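You operate a simulated robot arm through the tools that you are given. There is no shell and no other tool. Be economical: measure what you need, move in short steps, check, and stop when the job is done.

The job below is to be done with a simulated robot arm. You get a single attempt, and the scene is never put back.

JOB
Gauge cup 950 and put it in the tray for its width.
Fine: switch the width gauge on and press its zero key once first; 55.8 to 56.2 mm goes in the green PASS tray, any other in the orange; wind the jaw open again and leave the gauge on.

The check looks at the end state, three seconds after you hand in, the way a careful person would. Anything else that was tipped, shoved, dropped, spilled or broken makes it a failure.

ROBOT AND FRAMES
A 6-joint arm with a two-finger parallel gripper, fixed in place. Base frame: the origin is at the foot of the arm, x ahead of it, y to its left, z up; the work surface is at about z = 0. Units: m, degrees, N and s.
With the tool pointing down near the work surface it reaches from about 0.14 to 0.58 m from the base axis. Its first joint turns from -66.0 to 66.0 degrees. Payload 2.1 kg.
Tool frame: the origin (TCP) lies between the finger pads and is the grasp point; the fingertips stand 0.03 m ahead of it; z points along the fingers, y is the line along which they close. Largest opening 0.094 m; finger width 0.028, thickness 0.01; the body of the gripper, 0.05 by 0.096 m, starts 0.055 m behind the TCP.
Orientation is that of the tool frame in the base frame, as a unit quaternion [x, y, z, w]. With the fingers straight down and closing along the base's y, the tool's x points along the base's -x, its y along +y and its z along -z.

CONTROLS
- The arm moves only by the tool jog_arm. Its argument "increments" is a list of rows, each an object of numbers (a shift or turn left out is 0, a gripper value left out holds the last): "dx", "dy", "dz": the shift along the tool's x, y, z in m; "rx", "ry", "rz": the turn, a rotation vector about the tool's x, y, z in degrees; "gripper": the opening in per cent of the stroke, from 0 (shut) to 100 (fully open). In form: [{"dx": .., "dy": .., "dz": .., "rx": .., "ry": .., "rz": .., "gripper": ..}, ...]. A call has 1 to 8 rows; each row shifts and turns the commanded pose from where the row before left it, along the tool's axes as they then stand. A row lasts 0.2 s, in which the tool goes at most 0.05 m and 8.6 degrees; a call with a longer step from one row to the next is refused whole, and so is a gripper value outside its range. A pose out of reach is approached as far as the arm can. The call stops where the force on the tool passes 90 N (or 10 N more than at its start, if that is more) or the arm is blocked; 0.2 s more then pass. The fingers move at their own pace (about 0.072 m/s each) and stop on an object; they squeeze with about 29 N. The grip force told is the motor's: it shows also when the fingers shut on nothing. Time passes only in rows, and 0.2 s behind the last, so rows that do not move let the fingers close. It gives the time, the measured TCP pose, the force on the tool (base axes), the opening and the grip force at its end, in the units of the frame above (readings bear some noise), with the torque about the TCP (base axes, N m) and any sound that the robot's microphone picked up, and new pictures: "pictures" is both (left out), scene, wrist or none.
- Cameras (640 x 400 px; columns grow to the right, rows downward): "scene" is fixed at [0.0259, -0.3539, 0.4984]; the picture's right is [0.96, -0.29, 0.00], its down [-0.14, -0.45, -0.88] and it looks along [0.26, 0.84, -0.47] (base axes); focal length 317 px, centre (320, 200). "wrist" rides on the gripper at [0.076, 0.014, -0.103] in the tool frame; the picture's right is [-0.18, 0.98, 0.00], its down [-0.75, -0.14, -0.64] and it looks along [-0.63, -0.12, 0.77] (tool axes); focal length 243 px, centre (320, 200). There is no depth. A picture from a camera that has moved, and an enlarged one, comes with that camera's place and axes in the base frame and with its lens.
- enlarge(camera, box): a new picture of the part [left, top, right, bottom] of that camera's present view, enlarged. No time passes.
- hand_in(): hands the job in; it is judged then, once.

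Work in short steps. Places have to be worked out from the pictures, the camera data and where the tool is seen: move nearer, look again, correct. Check each grasp and each placing, and mend what went wrong. You have 120 turns and 200 pictures in all, those below and enlarged ones among them. Open the gripper and draw the arm clear of the work before you hand the job in, unless the task says otherwise; then end with one line.

The tools are called after "Call:" as name(argument=value, ...) on one line, values as JSON. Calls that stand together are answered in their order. jog_arm: Moves the arm, as the interface text tells. Its arguments: {"type":"object","properties":{"increments":{"type":"array","items":{"type":"object","properties":{"dx":{"type":"number"},"dy":{"type":"number"},"dz":{"type":"number"},"rx":{"type":"number"},"ry":{"type":"number"},"rz":{"type":"number"},"gripper":{"type":"number"}}}},"pictures":{"type":"string","enum":["both","scene","wrist","none"]}},"required":["increments"]} The other tools are called the same way: enlarge (camera, box) takes an enlarged picture of a part of a camera's view; hand_in () hands the job in.

At the start:

```text
time_s: 0.0
tool_pos: [0.3474, 0.1617, 0.3565]
orientation: [0.0, 1.0, 0.001, 0.001]
contact_force: [-0.2, -0.1, 0.3]
ft_torque: [0.04, -0.01, 0.05]
width: 0.0942
gripper_force: 0.1
```

scene: 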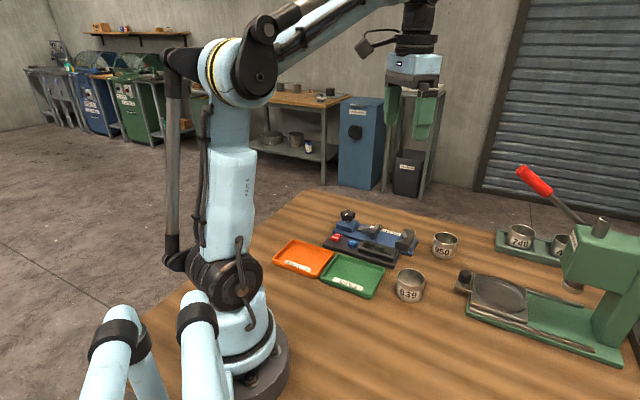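
wrist: 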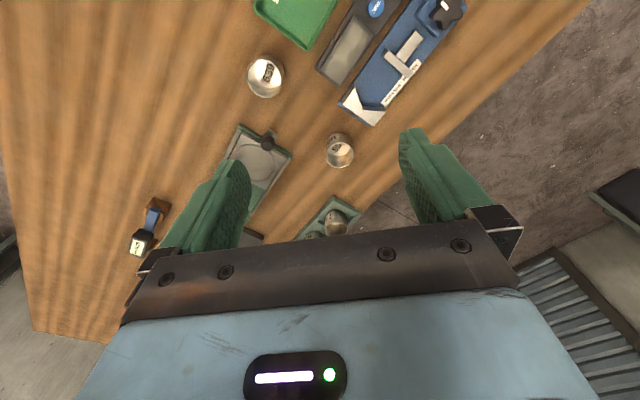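

The gauge appears to be the blue device with a black console behind the trays; cups 950 and 639 stand nearby. I enlarge these first.

Call:
enlarge(camera="scene", box=[260, 195, 480, 315])

Call:
enlarge(camera="wrist", box=[220, 0, 480, 180])

```text
2.91 times, centred on (370, 255) of scene
camera zoom: at [0.0259, -0.3539, 0.4984], right [0.96, -0.29, 0.0], down [-0.14, -0.45, -0.88], along [0.26, 0.84, -0.47], focal length 922 px, centre (174, 40)
```

zoom: 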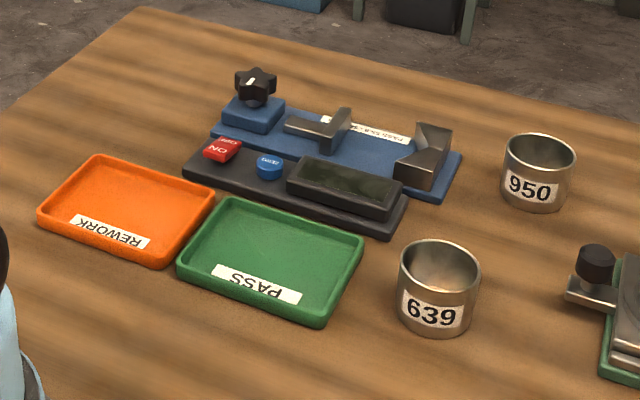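

```text
2.22 times, centred on (350, 90) of wrist
camera zoom: at [0.2731, 0.1742, 0.4589], right [0.18, 0.98, 0.0], down [0.75, -0.14, 0.64], along [0.63, -0.12, -0.77], focal length 539 px, centre (253, 444)
```

zoom: 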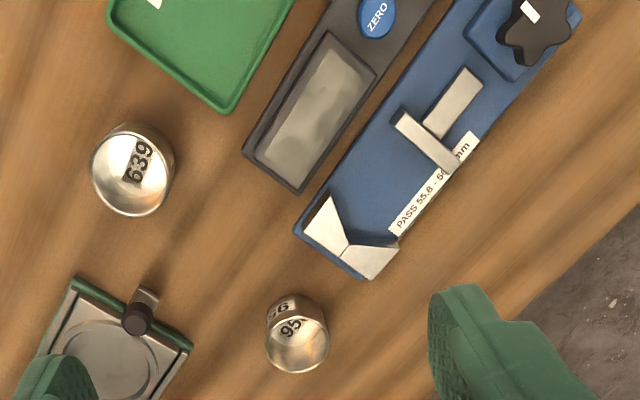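

Estimates: cup 950 at about (0.517, 0.170), ZERO at (0.297, 0.245), ON at (0.266, 0.279), knob at (0.318, 0.329), gauge axis at about -47°. I move above the console with the gripper shut and turned to match the console, then look.

Call:
jog_arm(increments=[{"dx": 0.025, "dy": 0.03, "gripper": 0}, {"dx": 0.025, "dy": 0.03}, {"dy": 0.023, "dz": 0.03}, {"rz": -8.6, "dz": 0.03}, {"rz": -8.6, "dz": 0.03}, {"rz": -8.6, "dz": 0.03}, {"rz": -8.6}, {"rz": -8.6}])

```text
time_s: 1.8
tool_pos: [0.298, 0.2439, 0.2369]
orientation: [-0.369, 0.93, 0.0, 0.0]
contact_force: [-0.3, -0.3, 0.5]
ft_torque: [-0.02, -0.02, -0.02]
width: 0.0001
gripper_force: 29.1
camera wrist: at [0.2335, 0.2003, 0.339], right [-0.54, 0.84, 0.0], down [0.65, 0.41, 0.64], along [0.54, 0.35, -0.77], focal length 243 px, centre (320, 200)
```

scene: 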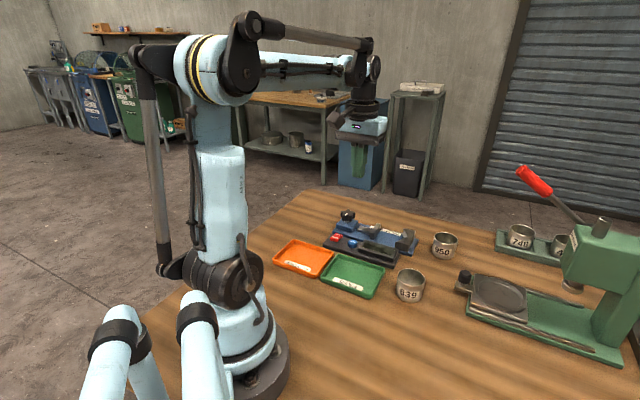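
wrist: 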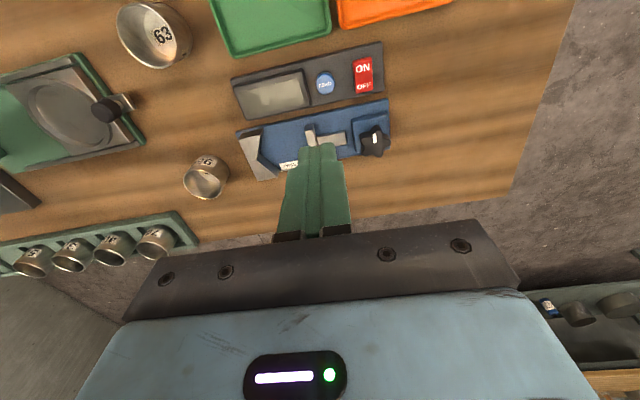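

Call:
enlarge(camera="wrist", box=[220, 30, 410, 190])

Call:
enlarge(camera="scene", box=[310, 200, 430, 280])

```text
2.50 times, centred on (315, 110) of wrist
camera zoom: at [0.2335, 0.2003, 0.339], right [-0.54, 0.84, 0.0], down [0.65, 0.41, 0.64], along [0.54, 0.35, -0.77], focal length 606 px, centre (332, 425)
```

zoom: 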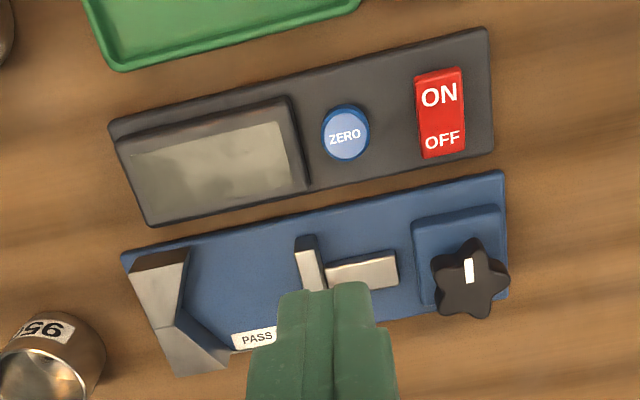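

```text
5.00 times, centred on (370, 240) of scene
camera zoom: at [0.0259, -0.3539, 0.4984], right [0.96, -0.29, 0.0], down [-0.14, -0.45, -0.88], along [0.26, 0.84, -0.47], focal length 1584 px, centre (70, 0)
```

zoom: 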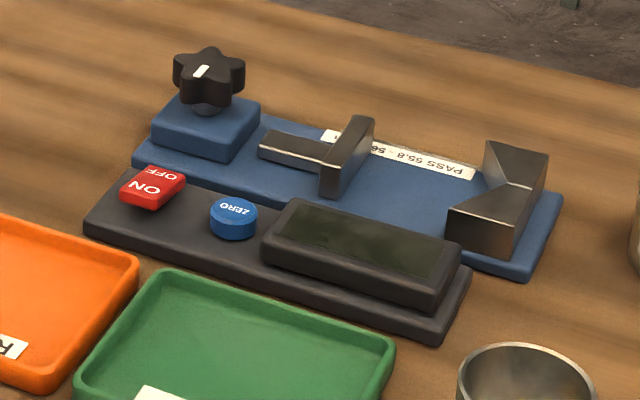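

ON end is around (0.258, 0.277) and the rocker's middle around (0.266, 0.283). I go above the ON end, stopping with the fingertips about 4 cm above the console.

Call:
jog_arm(increments=[{"dx": 0.005, "dy": 0.02, "dz": 0.02}, {"dx": 0.005, "dy": 0.02, "dz": 0.03}, {"dx": 0.005, "dy": 0.011, "dz": 0.04}, {"dz": 0.04}, {}])

Call:
enlarge(camera="scene", box=[310, 190, 430, 270])

```text
time_s: 3.0
tool_pos: [0.2539, 0.271, 0.1054]
orientation: [-0.366, 0.93, 0.0, 0.0]
contact_force: [-0.2, -0.1, 0.7]
ft_torque: [-0.03, 0.03, -0.01]
width: 0.0
gripper_force: 29.3
camera wrist: at [0.1896, 0.2277, 0.2076], right [-0.54, 0.84, 0.0], down [0.65, 0.41, 0.64], along [0.54, 0.34, -0.77], focal length 243 px, centre (320, 200)
```

scene: 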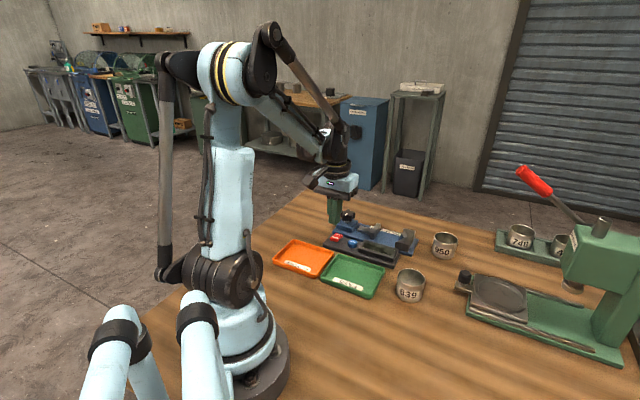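
wrist: 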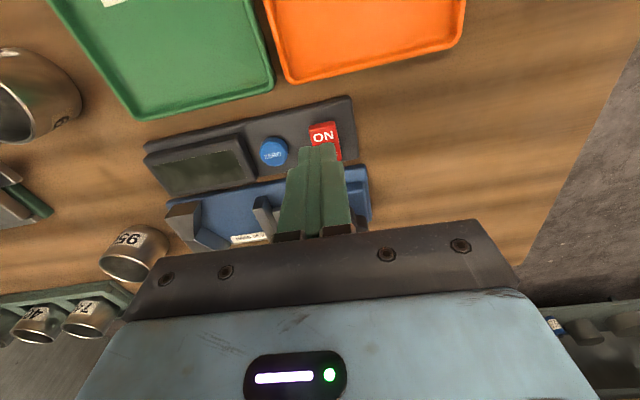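

```text
5.00 times, centred on (370, 230) of scene
camera zoom: at [0.0259, -0.3539, 0.4984], right [0.96, -0.29, 0.0], down [-0.14, -0.45, -0.88], along [0.26, 0.84, -0.47], focal length 1584 px, centre (70, 50)
```

zoom: 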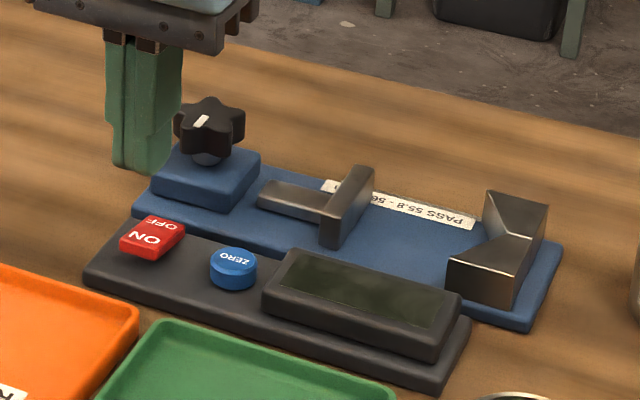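

The tip is above and slightly outside the ON end, whose top is near z=0.029. I lower it in small steps and watch force and sound.

Call:
jog_arm(increments=[{"dx": 0.003, "dz": 0.02}, {"dz": 0.016}, {"dz": 0.005}, {"dz": 0.002}, {"dz": 0.002}, {}])

Call:
enlarge(camera="scene", box=[310, 190, 430, 270])

```text
time_s: 4.4
tool_pos: [0.2507, 0.2704, 0.0622]
orientation: [-0.366, 0.931, 0.001, 0.0]
contact_force: [0.5, 0.0, 0.0]
ft_torque: [-0.02, -0.04, 0.0]
width: 0.0001
gripper_force: 29.2
camera wrist: at [0.1861, 0.2266, 0.1642], right [-0.54, 0.84, 0.0], down [0.65, 0.41, 0.64], along [0.54, 0.34, -0.77], focal length 243 px, centre (320, 200)
```

scene: 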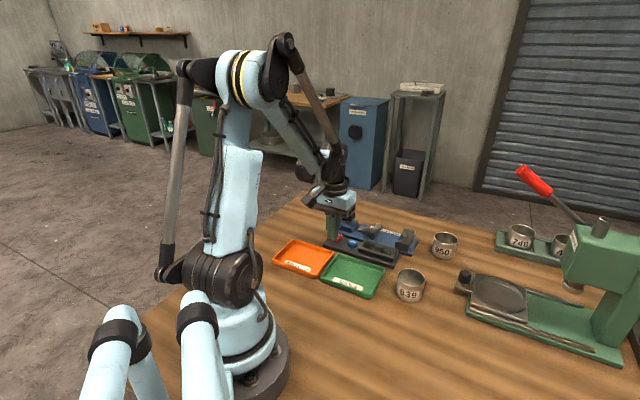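
wrist: 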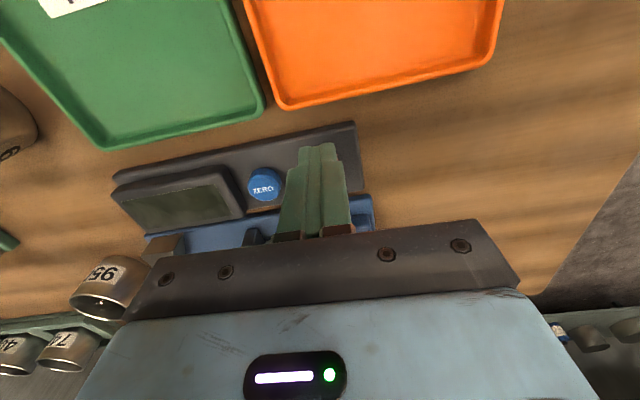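

```text
5.00 times, centred on (370, 230) of scene
camera zoom: at [0.0259, -0.3539, 0.4984], right [0.96, -0.29, 0.0], down [-0.14, -0.45, -0.88], along [0.26, 0.84, -0.47], focal length 1584 px, centre (70, 50)
```

zoom: 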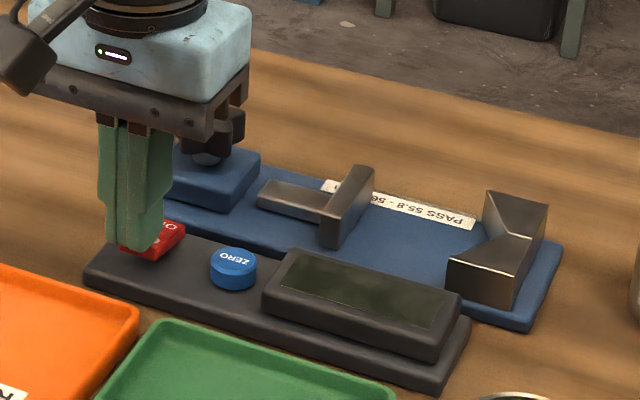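

Still about 1–3 mm above the rocker with no contact; I continue in 2 mm steps.

Call:
jog_arm(increments=[{"dz": 0.002}, {"dz": 0.002}, {"dz": 0.002}, {}], pictures="none")

Call:
enlarge(camera="scene", box=[310, 200, 430, 280])

```text
time_s: 5.4
tool_pos: [0.2512, 0.2706, 0.0554]
orientation: [-0.367, 0.93, 0.0, 0.0]
contact_force: [-1.0, -0.1, 0.0]
ft_torque: [-0.01, -0.01, 0.0]
width: 0.0
gripper_force: 29.1
```

```text
5.00 times, centred on (370, 240) of scene
camera zoom: at [0.0259, -0.3539, 0.4984], right [0.96, -0.29, 0.0], down [-0.14, -0.45, -0.88], along [0.26, 0.84, -0.47], focal length 1584 px, centre (70, 0)
```

zoom: 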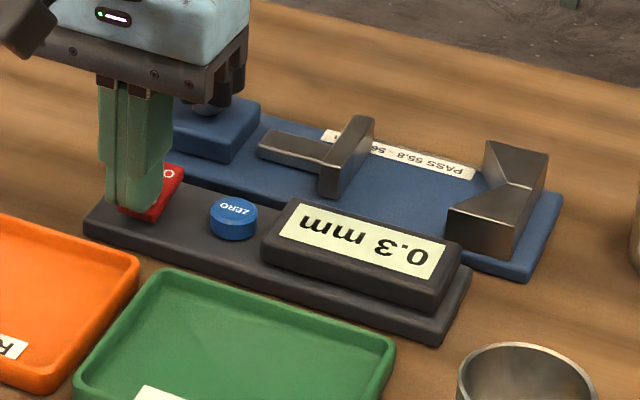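

Gauge is on, showing 0.3 mm. I raise, move over ZERO, and check the alignment before pressing.

Call:
jog_arm(increments=[{"dz": -0.015}, {"dz": -0.015}, {"dx": -0.007, "dy": -0.023}, {"dx": -0.0072, "dy": -0.0229}, {}])

Call:
enlarge(camera="scene", box=[310, 190, 430, 270])

```text
time_s: 6.6
tool_pos: [0.2911, 0.2465, 0.0857]
orientation: [-0.367, 0.93, -0.001, 0.0]
contact_force: [0.6, 0.0, -0.2]
ft_torque: [-0.01, 0.0, 0.0]
width: 0.0
gripper_force: 28.8
camera wrist: at [0.2279, 0.2029, 0.1874], right [-0.54, 0.84, 0.0], down [0.65, 0.41, 0.64], along [0.54, 0.34, -0.77], focal length 243 px, centre (320, 200)
```

scene: 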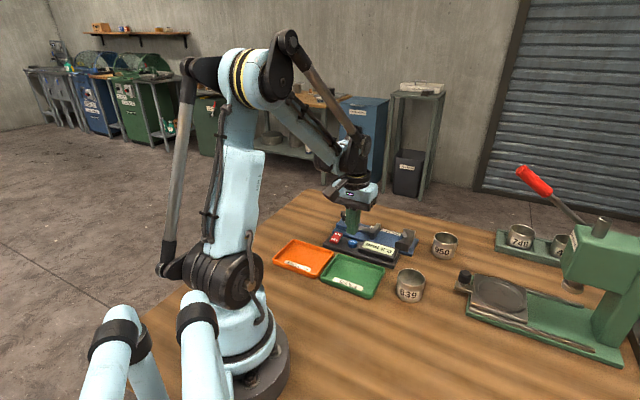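
wrist: 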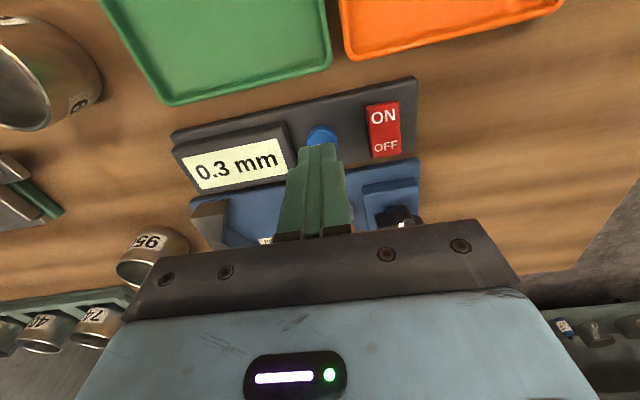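

```text
5.00 times, centred on (370, 230) of scene
camera zoom: at [0.0259, -0.3539, 0.4984], right [0.96, -0.29, 0.0], down [-0.14, -0.45, -0.88], along [0.26, 0.84, -0.47], focal length 1584 px, centre (70, 50)
```

zoom: 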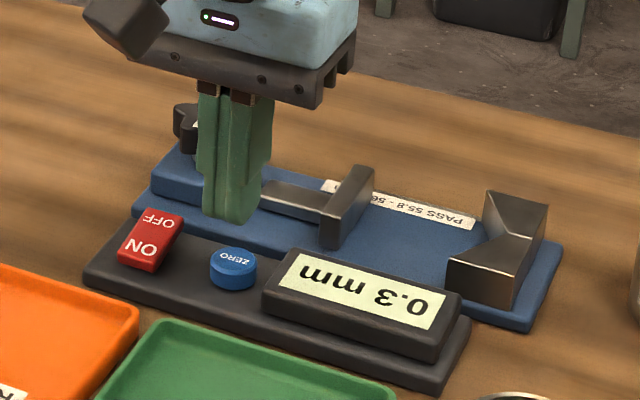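

Aligned with ZERO. I lower to just above it and then press in 2 mm steps.

Call:
jog_arm(increments=[{"dz": 0.012}, {"dz": 0.01}, {"dz": 0.002}, {"dz": 0.002}, {}], pictures="none")

Call:
enlarge(camera="scene", box=[310, 200, 430, 280])

```text
time_s: 7.8
tool_pos: [0.2902, 0.2463, 0.0584]
orientation: [-0.367, 0.93, 0.0, -0.001]
contact_force: [-0.1, 0.4, -0.7]
ft_torque: [0.01, 0.01, 0.01]
width: 0.0
gripper_force: 28.5
```

```text
5.00 times, centred on (370, 240) of scene
camera zoom: at [0.0259, -0.3539, 0.4984], right [0.96, -0.29, 0.0], down [-0.14, -0.45, -0.88], along [0.26, 0.84, -0.47], focal length 1584 px, centre (70, 0)
```

zoom: 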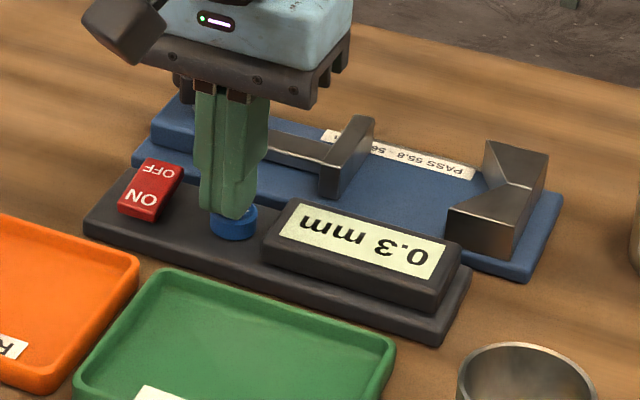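

Nearly at the button; I continue down in small steps.

Call:
jog_arm(increments=[{"dz": 0.0015}, {"dz": 0.0015}, {}], pictures="none")

Call:
enlarge(camera="scene", box=[310, 200, 430, 280])

```text
time_s: 8.6
tool_pos: [0.2932, 0.2446, 0.0562]
orientation: [-0.366, 0.93, 0.0, 0.0]
contact_force: [-1.0, 0.2, 0.2]
ft_torque: [-0.01, 0.02, 0.02]
width: 0.0001
gripper_force: 29.2
```

```text
5.00 times, centred on (370, 240) of scene
camera zoom: at [0.0259, -0.3539, 0.4984], right [0.96, -0.29, 0.0], down [-0.14, -0.45, -0.88], along [0.26, 0.84, -0.47], focal length 1584 px, centre (70, 0)
```

zoom: 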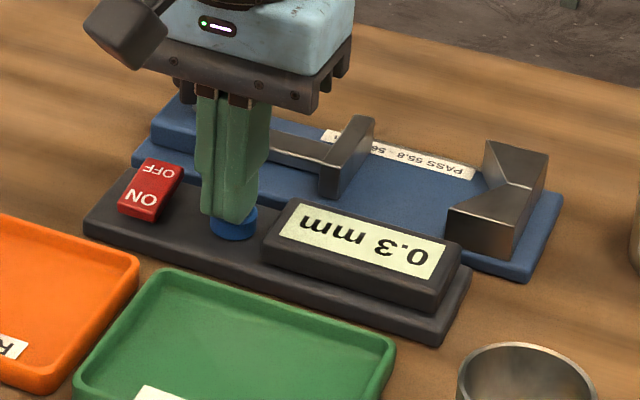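

No change yet; I press another 2–3 mm.

Call:
jog_arm(increments=[{"dz": 0.0015}, {"dz": 0.0015}, {}], pictures="none")

Call:
enlarge(camera="scene", box=[310, 200, 430, 280])

```text
time_s: 9.4
tool_pos: [0.291, 0.2448, 0.0531]
orientation: [-0.367, 0.93, 0.0, 0.0]
contact_force: [0.5, 0.4, 0.7]
ft_torque: [-0.03, 0.03, 0.01]
width: 0.0001
gripper_force: 29.4
```

```text
5.00 times, centred on (370, 240) of scene
camera zoom: at [0.0259, -0.3539, 0.4984], right [0.96, -0.29, 0.0], down [-0.14, -0.45, -0.88], along [0.26, 0.84, -0.47], focal length 1584 px, centre (70, 0)
```

zoom: 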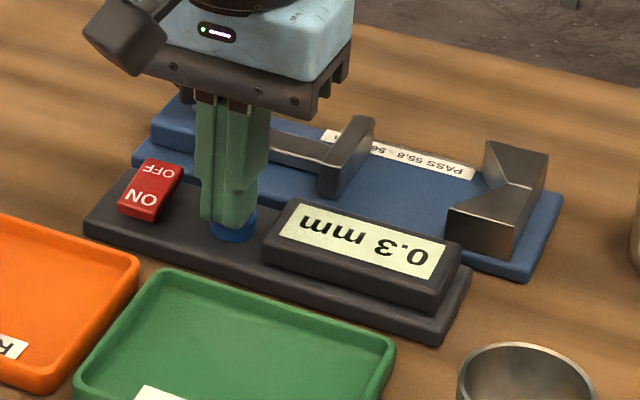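

The force is still nil; the button seems to follow or the tip hasn't fully engaged. I press on a little.

Call:
jog_arm(increments=[{"dz": 0.0015}, {"dz": 0.001}, {}], pictures="wrist")

Call:
enlarge(camera="scene", box=[330, 225, 390, 265])

```text
time_s: 10.2
tool_pos: [0.2917, 0.2457, 0.0505]
orientation: [-0.366, 0.93, 0.0, 0.0]
contact_force: [1.2, -1.0, 2.1]
ft_torque: [-0.05, -0.04, -0.01]
width: 0.0
gripper_force: 28.8
heard: click
camera wrist: at [0.227, 0.2025, 0.1534], right [-0.54, 0.84, 0.0], down [0.65, 0.41, 0.64], along [0.54, 0.34, -0.77], focal length 243 px, centre (320, 200)
```

wrist: 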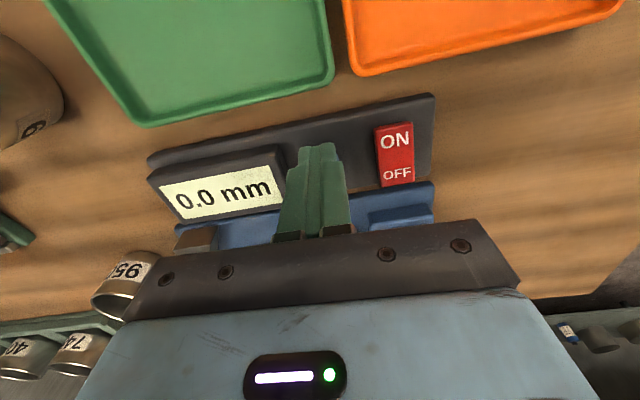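

```text
10.00 times, centred on (360, 245) of scene
camera zoom: at [0.0259, -0.3539, 0.4984], right [0.96, -0.29, 0.0], down [-0.14, -0.45, -0.88], along [0.26, 0.84, -0.47], focal length 3168 px, centre (-80, -250)
```

zoom: 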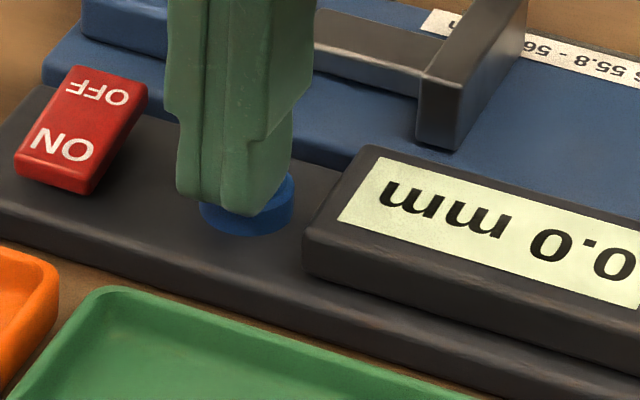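

Zero took (click, 0.0 mm). I raise and turn the tool by +90° so the fingers will close across the gauge axis, opening the gripper.

Call:
jog_arm(increments=[{"dz": -0.03}, {"dz": -0.04}, {"dz": -0.04}, {"dz": -0.02, "rz": 8.5}, {"rz": 8.5, "gripper": 100}, {"rz": 8.5}, {"rz": 8.5}, {"rz": 8.5}], pictures="none")

Call:
jog_arm(increments=[{"rz": 8.5}, {"rz": 8.5}, {"rz": 8.5}, {"rz": 8.5}, {"rz": 8.5}, {"rz": 5}, {}])

```text
time_s: 12.0
tool_pos: [0.2927, 0.2451, 0.1802]
orientation: [-0.002, 1.0, 0.0, 0.0]
contact_force: [-0.4, -0.5, 1.2]
ft_torque: [-0.01, 0.03, 0.02]
width: 0.0942
gripper_force: 0.1
```

```text
time_s: 13.6
tool_pos: [0.2923, 0.2458, 0.1805]
orientation: [0.4, 0.917, 0.0, 0.0]
contact_force: [-0.2, 0.3, -0.1]
ft_torque: [0.02, -0.02, 0.05]
width: 0.0938
gripper_force: 0.0
camera wrist: at [0.252, 0.3094, 0.2827], right [0.85, 0.53, 0.0], down [0.41, -0.65, 0.64], along [0.34, -0.54, -0.77], focal length 243 px, centre (320, 200)
```

scene: 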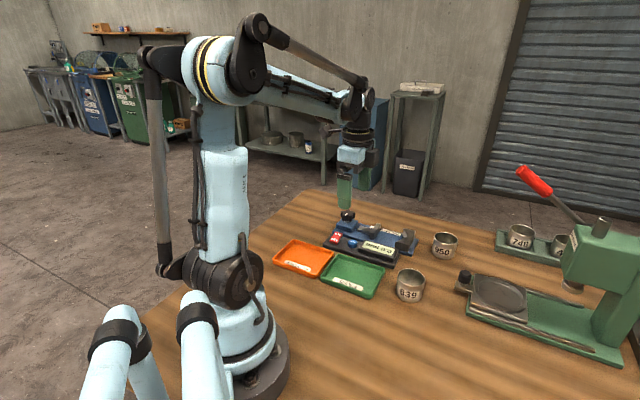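
wrist: 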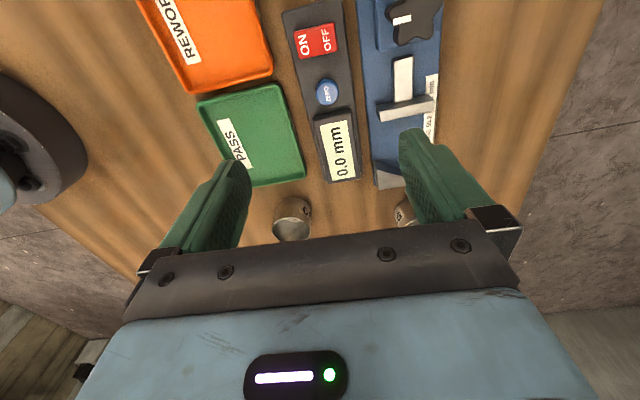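

Good view down the gauge axis; I enlarge to locate the gauge more precisely.

Call:
enlarge(camera="wrist", box=[270, 0, 460, 240])

```text
1.67 times, centred on (365, 120) of wrist
camera zoom: at [0.252, 0.3094, 0.2827], right [0.85, 0.53, 0.0], down [0.41, -0.65, 0.64], along [0.34, -0.54, -0.77], focal length 404 px, centre (245, 333)
```

zoom: 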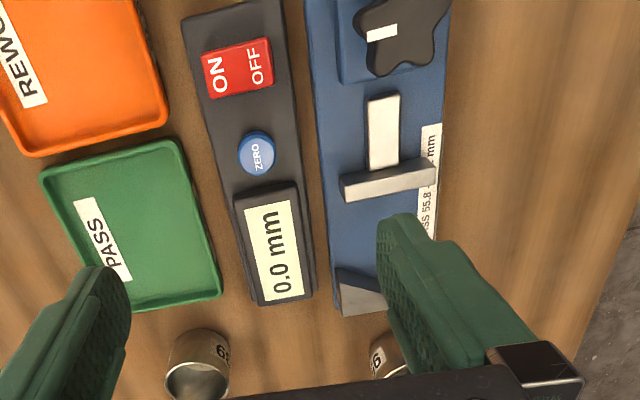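

Gauge geometry looks consistent. Now I move toward cup 950 at height 0.18.

Call:
jog_arm(increments=[{"dx": -0.039, "dy": 0.02}, {"dx": -0.039, "dy": 0.02}, {"dx": -0.039, "dy": 0.02}, {"dx": -0.039, "dy": 0.02}, {"dx": -0.039, "dy": 0.02}, {}])

```text
time_s: 15.0
tool_pos: [0.4971, 0.1739, 0.1797]
orientation: [0.399, 0.917, 0.0, 0.0]
contact_force: [-0.1, 0.0, 1.1]
ft_torque: [-0.04, -0.02, 0.0]
width: 0.0942
gripper_force: 0.0
camera wrist: at [0.4566, 0.2376, 0.2816], right [0.84, 0.54, 0.0], down [0.41, -0.65, 0.64], along [0.34, -0.54, -0.77], focal length 243 px, centre (320, 200)
```

scene: 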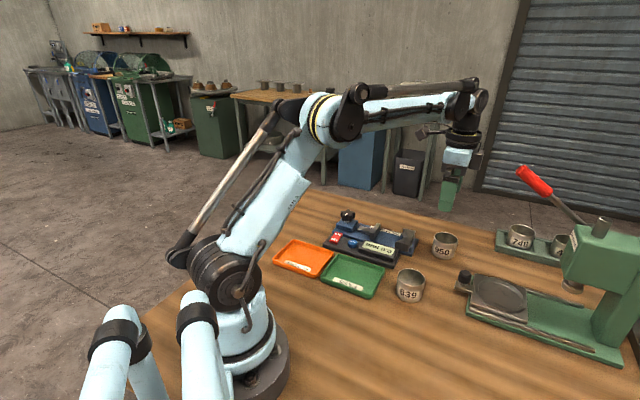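
wrist: 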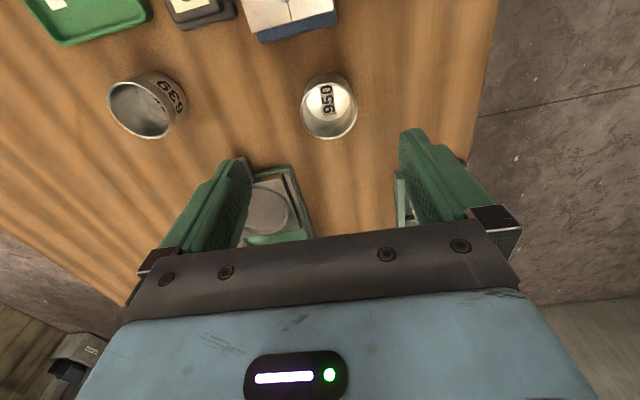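

Cup 950 at about (0.511, 0.171). I centre over it and lower to 0.115 for another look.

Call:
jog_arm(increments=[{"dx": -0.0116, "dy": 0.0082}, {"dz": 0.035}, {"dz": 0.03}, {}])

Call:
enlarge(camera="scene", box=[385, 180, 505, 260])

```text
time_s: 16.0
tool_pos: [0.5111, 0.1683, 0.1161]
orientation: [0.398, 0.917, 0.001, 0.0]
contact_force: [0.3, -0.4, 0.5]
ft_torque: [0.01, -0.02, 0.0]
width: 0.0942
gripper_force: 0.0
camera wrist: at [0.47, 0.2326, 0.2183], right [0.84, 0.54, 0.0], down [0.41, -0.65, 0.64], along [0.34, -0.54, -0.77], focal length 243 px, centre (320, 200)
```

scene: 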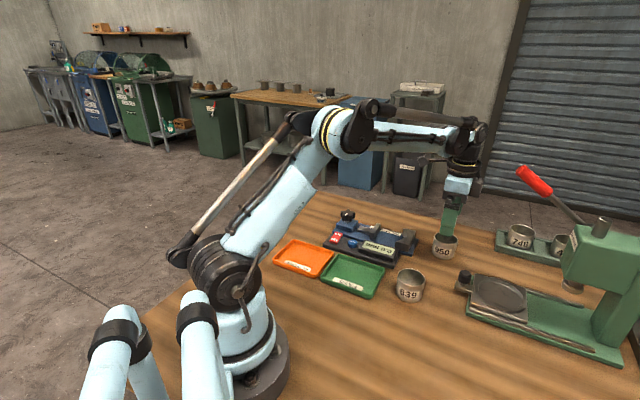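
wrist: 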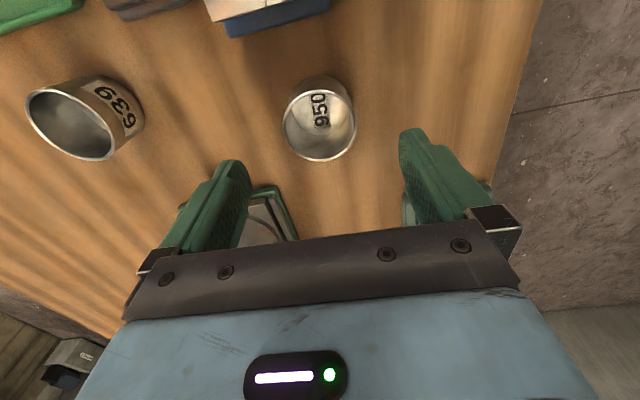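

```text
5.00 times, centred on (445, 220) of scene
camera zoom: at [0.0259, -0.3539, 0.4984], right [0.96, -0.29, 0.0], down [-0.14, -0.45, -0.88], along [0.26, 0.84, -0.47], focal length 1584 px, centre (-305, 100)
```

zoom: 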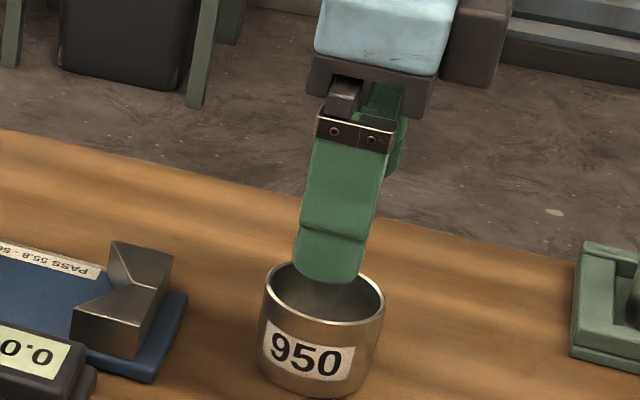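

Wrist view puts the cup at about (0.506, 0.175), so I shift 8 mm along tool x and lower to grasp height, staying open.

Call:
jog_arm(increments=[{"dx": 0.008, "dy": 0.001}, {"dz": 0.03}, {}])

Call:
enlarge(camera="scene", box=[385, 180, 505, 260])

```text
time_s: 16.8
tool_pos: [0.5076, 0.1751, 0.0854]
orientation: [0.399, 0.917, 0.0, -0.001]
contact_force: [-0.2, -1.1, -0.1]
ft_torque: [0.03, 0.0, 0.0]
width: 0.0943
gripper_force: 0.0
camera wrist: at [0.4667, 0.2384, 0.188], right [0.84, 0.54, 0.0], down [0.41, -0.65, 0.64], along [0.34, -0.54, -0.77], focal length 243 px, centre (320, 200)
```

scene: 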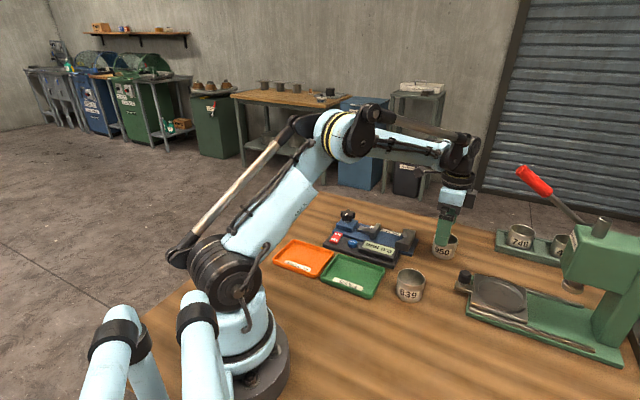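
wrist: 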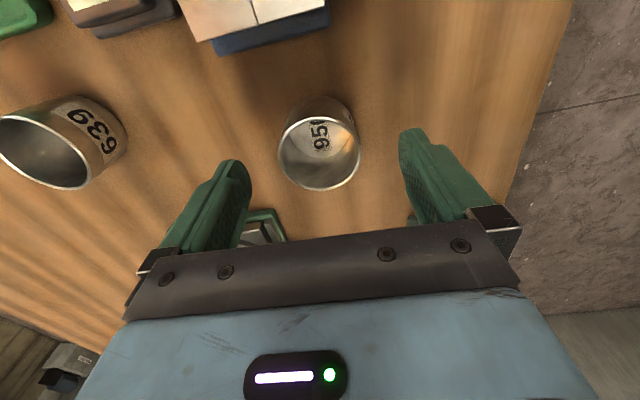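

```text
5.00 times, centred on (445, 220) of scene
camera zoom: at [0.0259, -0.3539, 0.4984], right [0.96, -0.29, 0.0], down [-0.14, -0.45, -0.88], along [0.26, 0.84, -0.47], focal length 1584 px, centre (-305, 100)
```

zoom: 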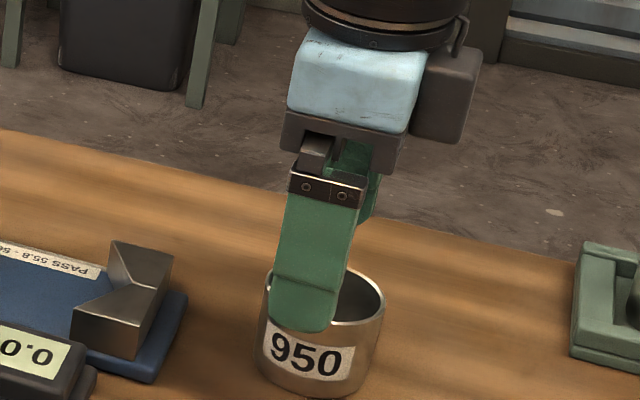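

Centred. I lower the last 43 mm and close.

Call:
jog_arm(increments=[{"dz": 0.02}, {"dz": 0.015}, {"dz": 0.008}, {}, {"gripper": 0}, {}, {}])

Call:
enlarge(camera="scene", box=[385, 180, 505, 260])

```text
time_s: 18.4
tool_pos: [0.5065, 0.1737, 0.042]
orientation: [0.399, 0.917, 0.0, 0.0]
contact_force: [-0.1, 0.5, -0.3]
ft_torque: [0.01, 0.0, 0.01]
width: 0.0563
gripper_force: 29.4
camera wrist: at [0.4662, 0.2388, 0.145], right [0.84, 0.54, 0.0], down [0.41, -0.65, 0.64], along [0.34, -0.54, -0.77], focal length 243 px, centre (320, 200)
```

scene: 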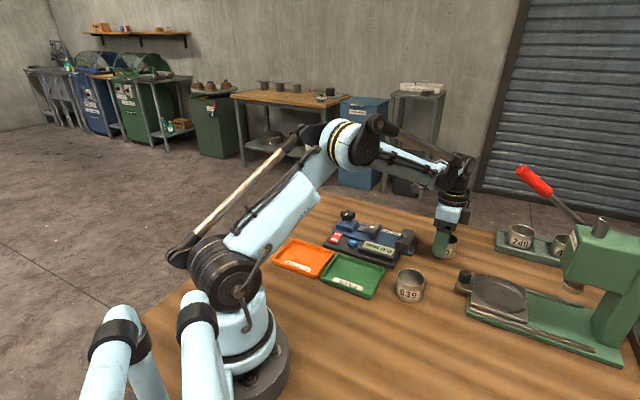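
wrist: 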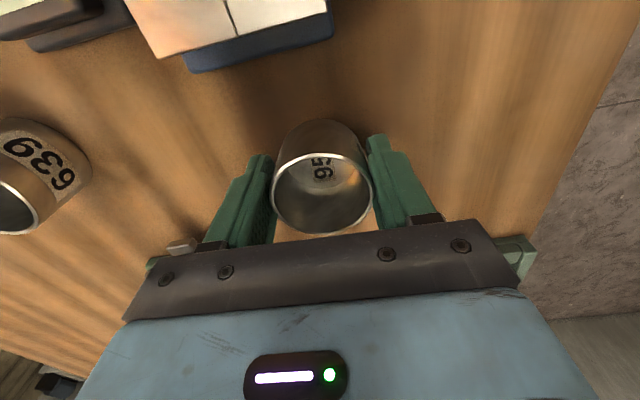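

```text
5.00 times, centred on (445, 220) of scene
camera zoom: at [0.0259, -0.3539, 0.4984], right [0.96, -0.29, 0.0], down [-0.14, -0.45, -0.88], along [0.26, 0.84, -0.47], focal length 1584 px, centre (-305, 100)
```

zoom: 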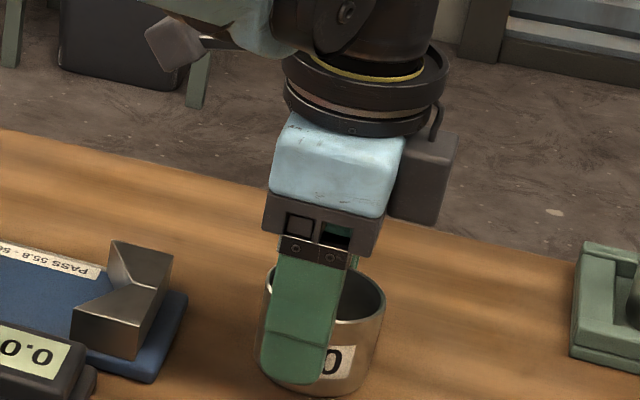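

Cup gripped at 56.3 mm width. Before lifting I enlarge the jaw and anvil to locate the V precisely.

Call:
enlarge(camera="scene", box=[355, 210, 425, 257])

Call:
jog_arm(increments=[{"dz": -0.03}, {"dz": -0.04}, {"dz": -0.04}, {"dx": 0.03, "dz": -0.01}, {"dx": 0.03}, {}])

```text
8.51 times, centred on (390, 234) of scene
camera zoom: at [0.0259, -0.3539, 0.4984], right [0.96, -0.29, 0.0], down [-0.14, -0.45, -0.88], along [0.26, 0.84, -0.47], focal length 2696 px, centre (-276, -85)
```

zoom: 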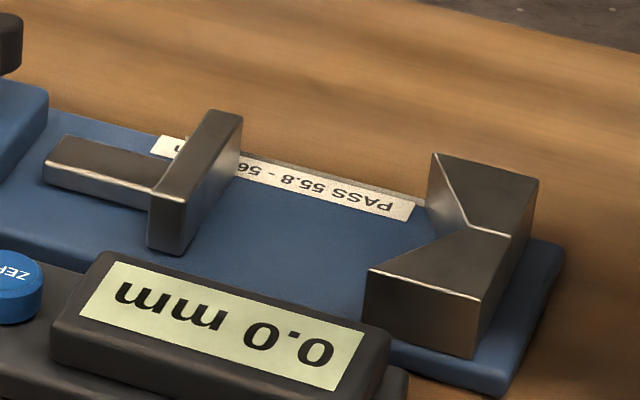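

```text
time_s: 19.8
tool_pos: [0.4655, 0.2185, 0.1627]
orientation: [0.398, 0.917, 0.0, 0.0]
contact_force: [-0.6, 0.5, -0.2]
ft_torque: [0.01, -0.04, 0.0]
width: 0.0562
gripper_force: 28.8
camera wrist: at [0.4249, 0.2825, 0.2655], right [0.84, 0.54, 0.0], down [0.41, -0.65, 0.64], along [0.34, -0.54, -0.77], focal length 243 px, centre (320, 200)
```

scene: 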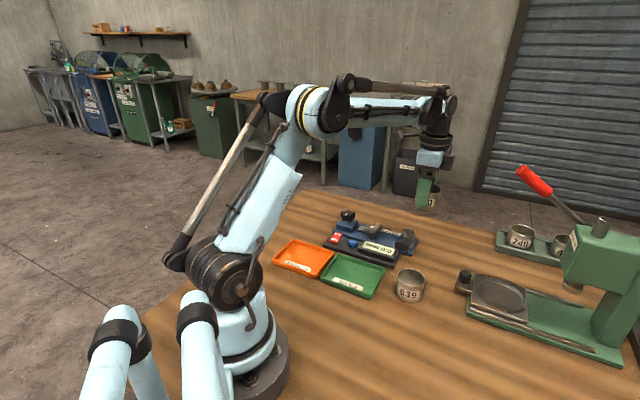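
wrist: 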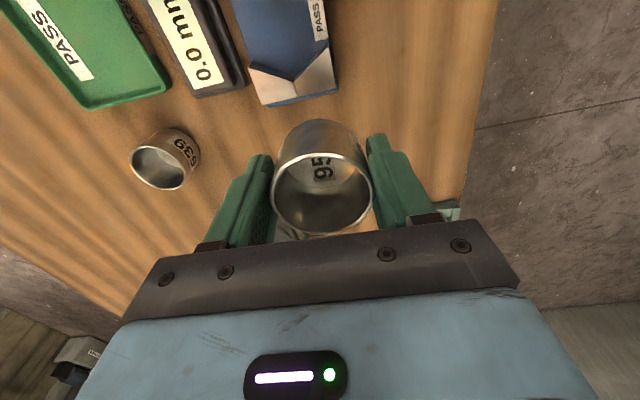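

The cup is lifted and the anvil is well visible in the wrist view; I enlarge it.

Call:
enlarge(camera="wrist", box=[200, 0, 360, 120])

```text
3.33 times, centred on (280, 60) of wrist
camera zoom: at [0.4249, 0.2825, 0.2655], right [0.84, 0.54, 0.0], down [0.41, -0.65, 0.64], along [0.34, -0.54, -0.77], focal length 809 px, centre (453, 667)
```

zoom: 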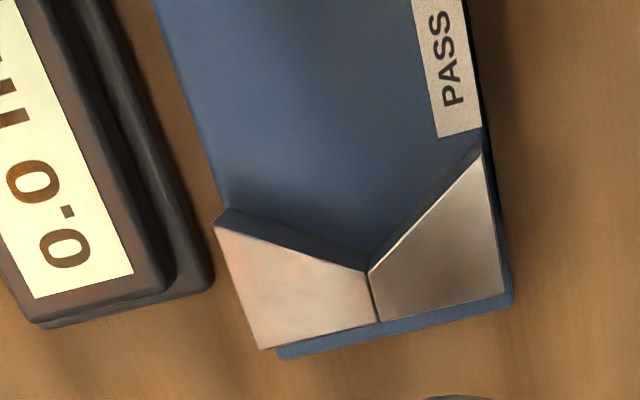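

V vertex is at about (0.436, 0.2235), a 120° V with axis direction (0.732, −0.682), and the jaw face lies about 84 mm from the vertex. I aim the cup centre 42 mm from the vertex, turning 4° to align, and lower to a hover.

Call:
jog_arm(increments=[{"dx": 0.03, "dy": -0.01}, {"dx": 0.0306, "dy": -0.0106}, {"rz": -4}, {"dz": 0.03}, {"dz": 0.02}, {}])

Call:
enlarge(camera="scene", box=[325, 190, 445, 270])

Call:
enlarge(camera="wrist", box=[220, 80, 420, 250])

```text
time_s: 21.2
tool_pos: [0.4099, 0.2482, 0.1141]
orientation: [0.367, 0.93, 0.001, 0.0]
contact_force: [0.3, 0.4, -0.5]
ft_torque: [0.02, -0.03, -0.01]
width: 0.0562
gripper_force: 29.2
camera wrist: at [0.3643, 0.3093, 0.2155], right [0.8, 0.59, 0.0], down [0.45, -0.62, 0.64], along [0.38, -0.52, -0.77], focal length 243 px, centre (320, 200)
```

scene: 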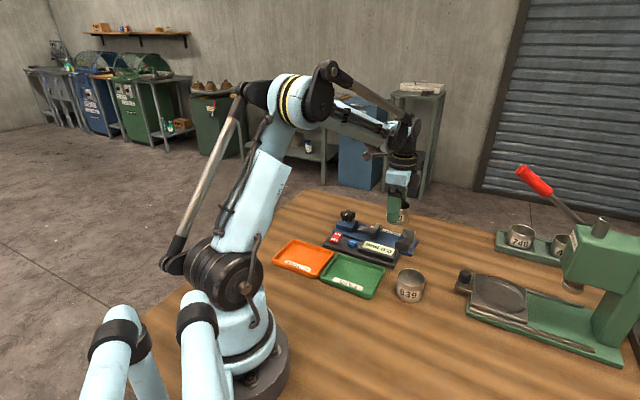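
wrist: 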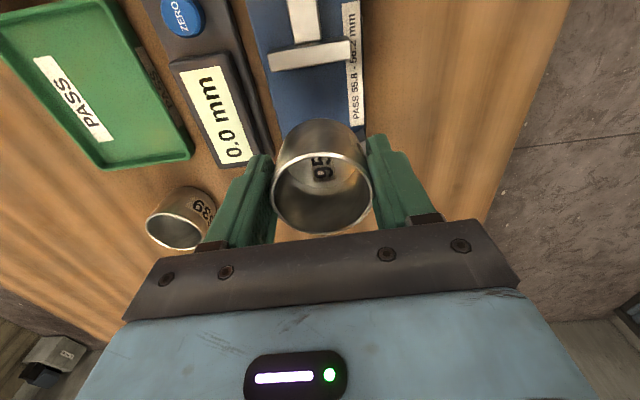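

```text
5.00 times, centred on (385, 230) of scene
camera zoom: at [0.0259, -0.3539, 0.4984], right [0.96, -0.29, 0.0], down [-0.14, -0.45, -0.88], along [0.26, 0.84, -0.47], focal length 1584 px, centre (-5, 50)
```

zoom: 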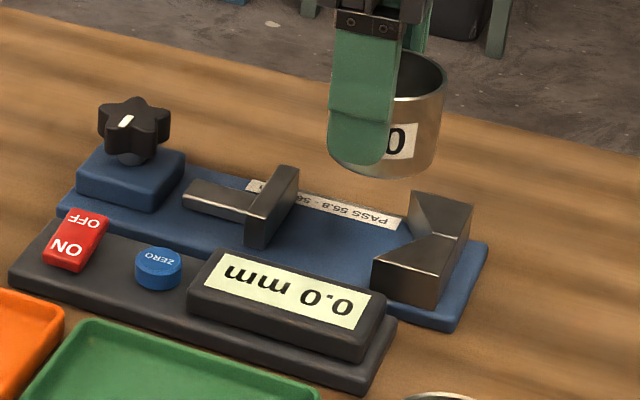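

```text
2.35 times, centred on (320, 165) of wrist
camera zoom: at [0.3643, 0.3093, 0.2155], right [0.8, 0.59, 0.0], down [0.45, -0.62, 0.64], along [0.38, -0.52, -0.77], focal length 571 px, centre (320, 282)
```

zoom: 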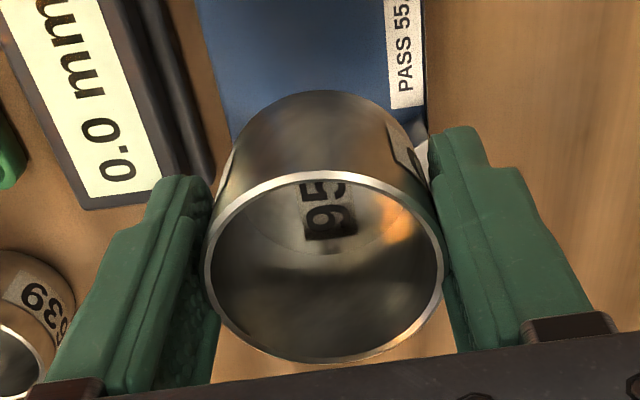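

Checks suggest the cup centre sits about 36 mm from the vertex, so I back off 6 mm toward the jaw and lower partway.

Call:
jog_arm(increments=[{"dx": 0.006}, {"dz": 0.02}, {"dz": 0.018}, {}])

Call:
enlarge(camera="scene", box=[345, 200, 435, 260])

Call:
enlarge(camera="wrist", box=[220, 0, 420, 130])

```text
time_s: 22.2
tool_pos: [0.4049, 0.2525, 0.0736]
orientation: [0.366, 0.931, 0.0, 0.0]
contact_force: [0.5, -0.3, -0.5]
ft_torque: [-0.02, 0.0, -0.04]
width: 0.056
gripper_force: 28.8
camera wrist: at [0.3606, 0.3125, 0.1766], right [0.81, 0.59, 0.0], down [0.45, -0.62, 0.64], along [0.38, -0.52, -0.77], focal length 243 px, centre (320, 200)
```

scene: 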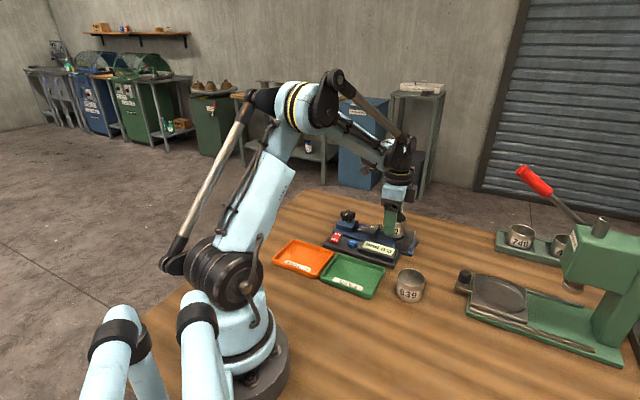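
wrist: 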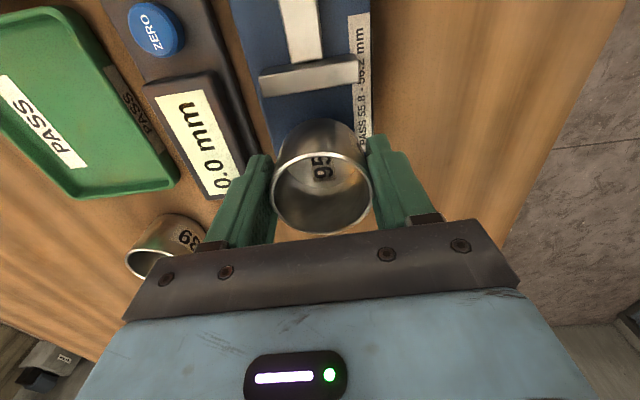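

```text
6.67 times, centred on (390, 230) of scene
camera zoom: at [0.0259, -0.3539, 0.4984], right [0.96, -0.29, 0.0], down [-0.14, -0.45, -0.88], along [0.26, 0.84, -0.47], focal length 2112 px, centre (-147, 0)
```

zoom: 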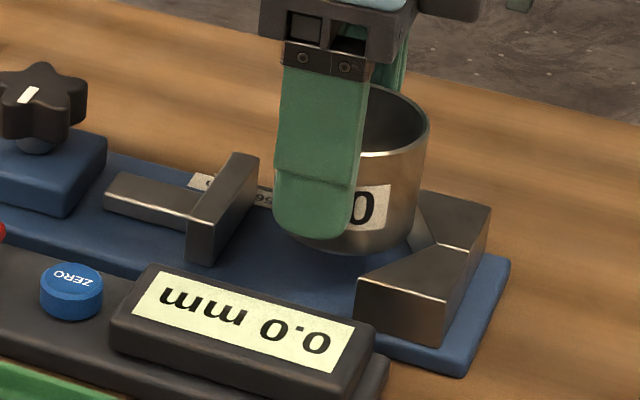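

```text
3.08 times, centred on (320, 65) of wrist
camera zoom: at [0.3606, 0.3125, 0.1766], right [0.81, 0.59, 0.0], down [0.45, -0.62, 0.64], along [0.38, -0.52, -0.77], focal length 746 px, centre (320, 615)
```

zoom: 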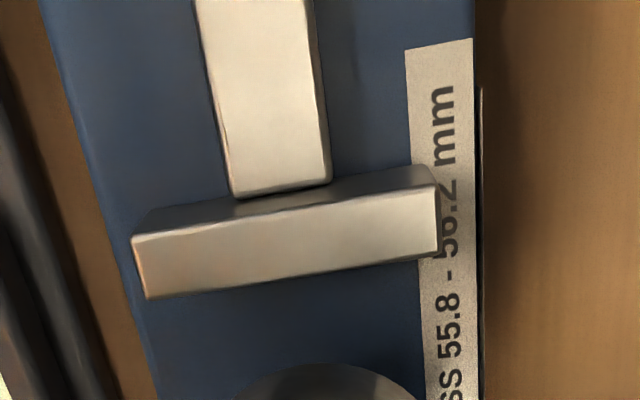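

Clear on both sides (about 8 mm from the V, over 10 mm from the jaw). I lower until contact with the plate, gently.

Call:
jog_arm(increments=[{"dz": 0.008}, {"dz": 0.003}, {"dz": 0.002}, {"dz": 0.002}, {}], pictures="none")

Call:
enlarge(camera="scene", box=[345, 200, 435, 260])

```text
time_s: 23.4
tool_pos: [0.4062, 0.2536, 0.0596]
orientation: [0.367, 0.93, 0.001, 0.0]
contact_force: [0.0, -0.7, -1.3]
ft_torque: [0.01, -0.02, -0.01]
width: 0.056
gripper_force: 29.4
```

```text
6.67 times, centred on (390, 230) of scene
camera zoom: at [0.0259, -0.3539, 0.4984], right [0.96, -0.29, 0.0], down [-0.14, -0.45, -0.88], along [0.26, 0.84, -0.47], focal length 2112 px, centre (-147, 0)
```

zoom: 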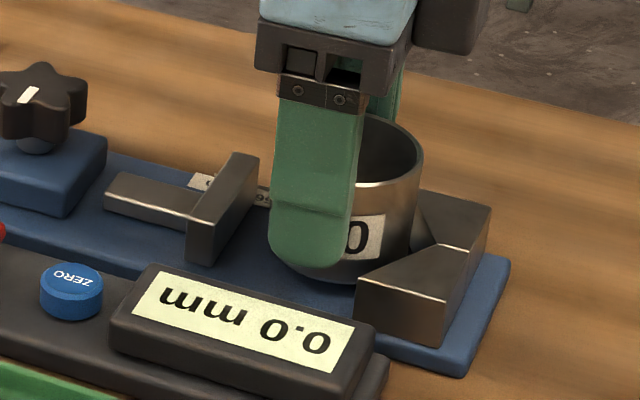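

No contact yet; more small steps down.

Call:
jog_arm(increments=[{"dz": 0.0015}, {"dz": 0.0015}, {"dz": 0.001}, {}], pictures="none")

Call:
enlarge(camera="scene", box=[345, 200, 435, 260])

```text
time_s: 24.4
tool_pos: [0.4054, 0.2532, 0.0558]
orientation: [0.366, 0.93, 0.001, 0.0]
contact_force: [-0.3, -0.3, 0.2]
ft_torque: [0.02, -0.04, -0.01]
width: 0.0561
gripper_force: 29.7
```

```text
6.67 times, centred on (390, 230) of scene
camera zoom: at [0.0259, -0.3539, 0.4984], right [0.96, -0.29, 0.0], down [-0.14, -0.45, -0.88], along [0.26, 0.84, -0.47], focal length 2112 px, centre (-147, 0)
```

zoom: 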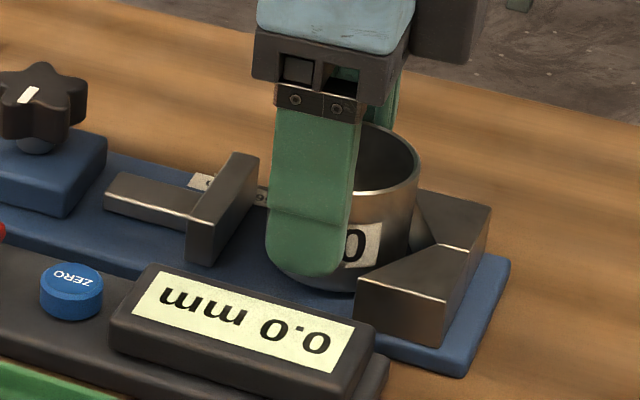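

Still free; I continue in 1 mm steps.

Call:
jog_arm(increments=[{"dz": 0.001}, {"dz": 0.001}, {"dz": 0.001}, {}], pictures="none")

Call:
jog_arm(increments=[{"dz": 0.001}, {"dz": 0.001}, {}], pictures="none")

Call:
enlarge(camera="scene", box=[345, 200, 435, 260])

```text
time_s: 25.4
tool_pos: [0.4063, 0.2538, 0.0528]
orientation: [0.367, 0.93, 0.0, 0.0]
contact_force: [0.3, 0.5, 0.3]
ft_torque: [0.02, 0.01, -0.01]
width: 0.0561
gripper_force: 29.4
```

```text
time_s: 26.2
tool_pos: [0.4066, 0.2531, 0.0507]
orientation: [0.366, 0.931, -0.001, 0.001]
contact_force: [1.9, -1.5, 21.1]
ft_torque: [-0.15, -0.16, -0.01]
width: 0.0558
gripper_force: 29.1
```

```text
6.67 times, centred on (390, 230) of scene
camera zoom: at [0.0258, -0.354, 0.4983], right [0.96, -0.29, 0.0], down [-0.14, -0.45, -0.88], along [0.26, 0.84, -0.47], focal length 2112 px, centre (-147, 0)
```

zoom: 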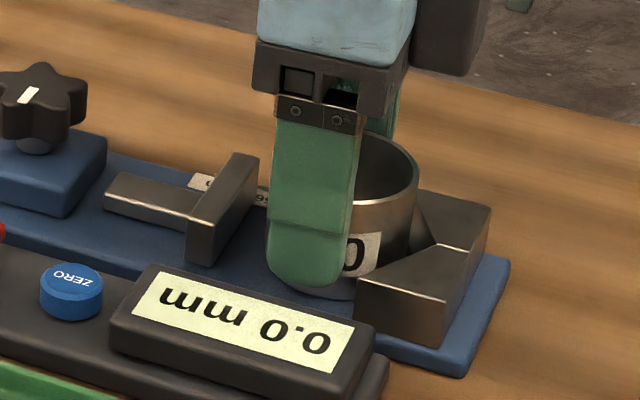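

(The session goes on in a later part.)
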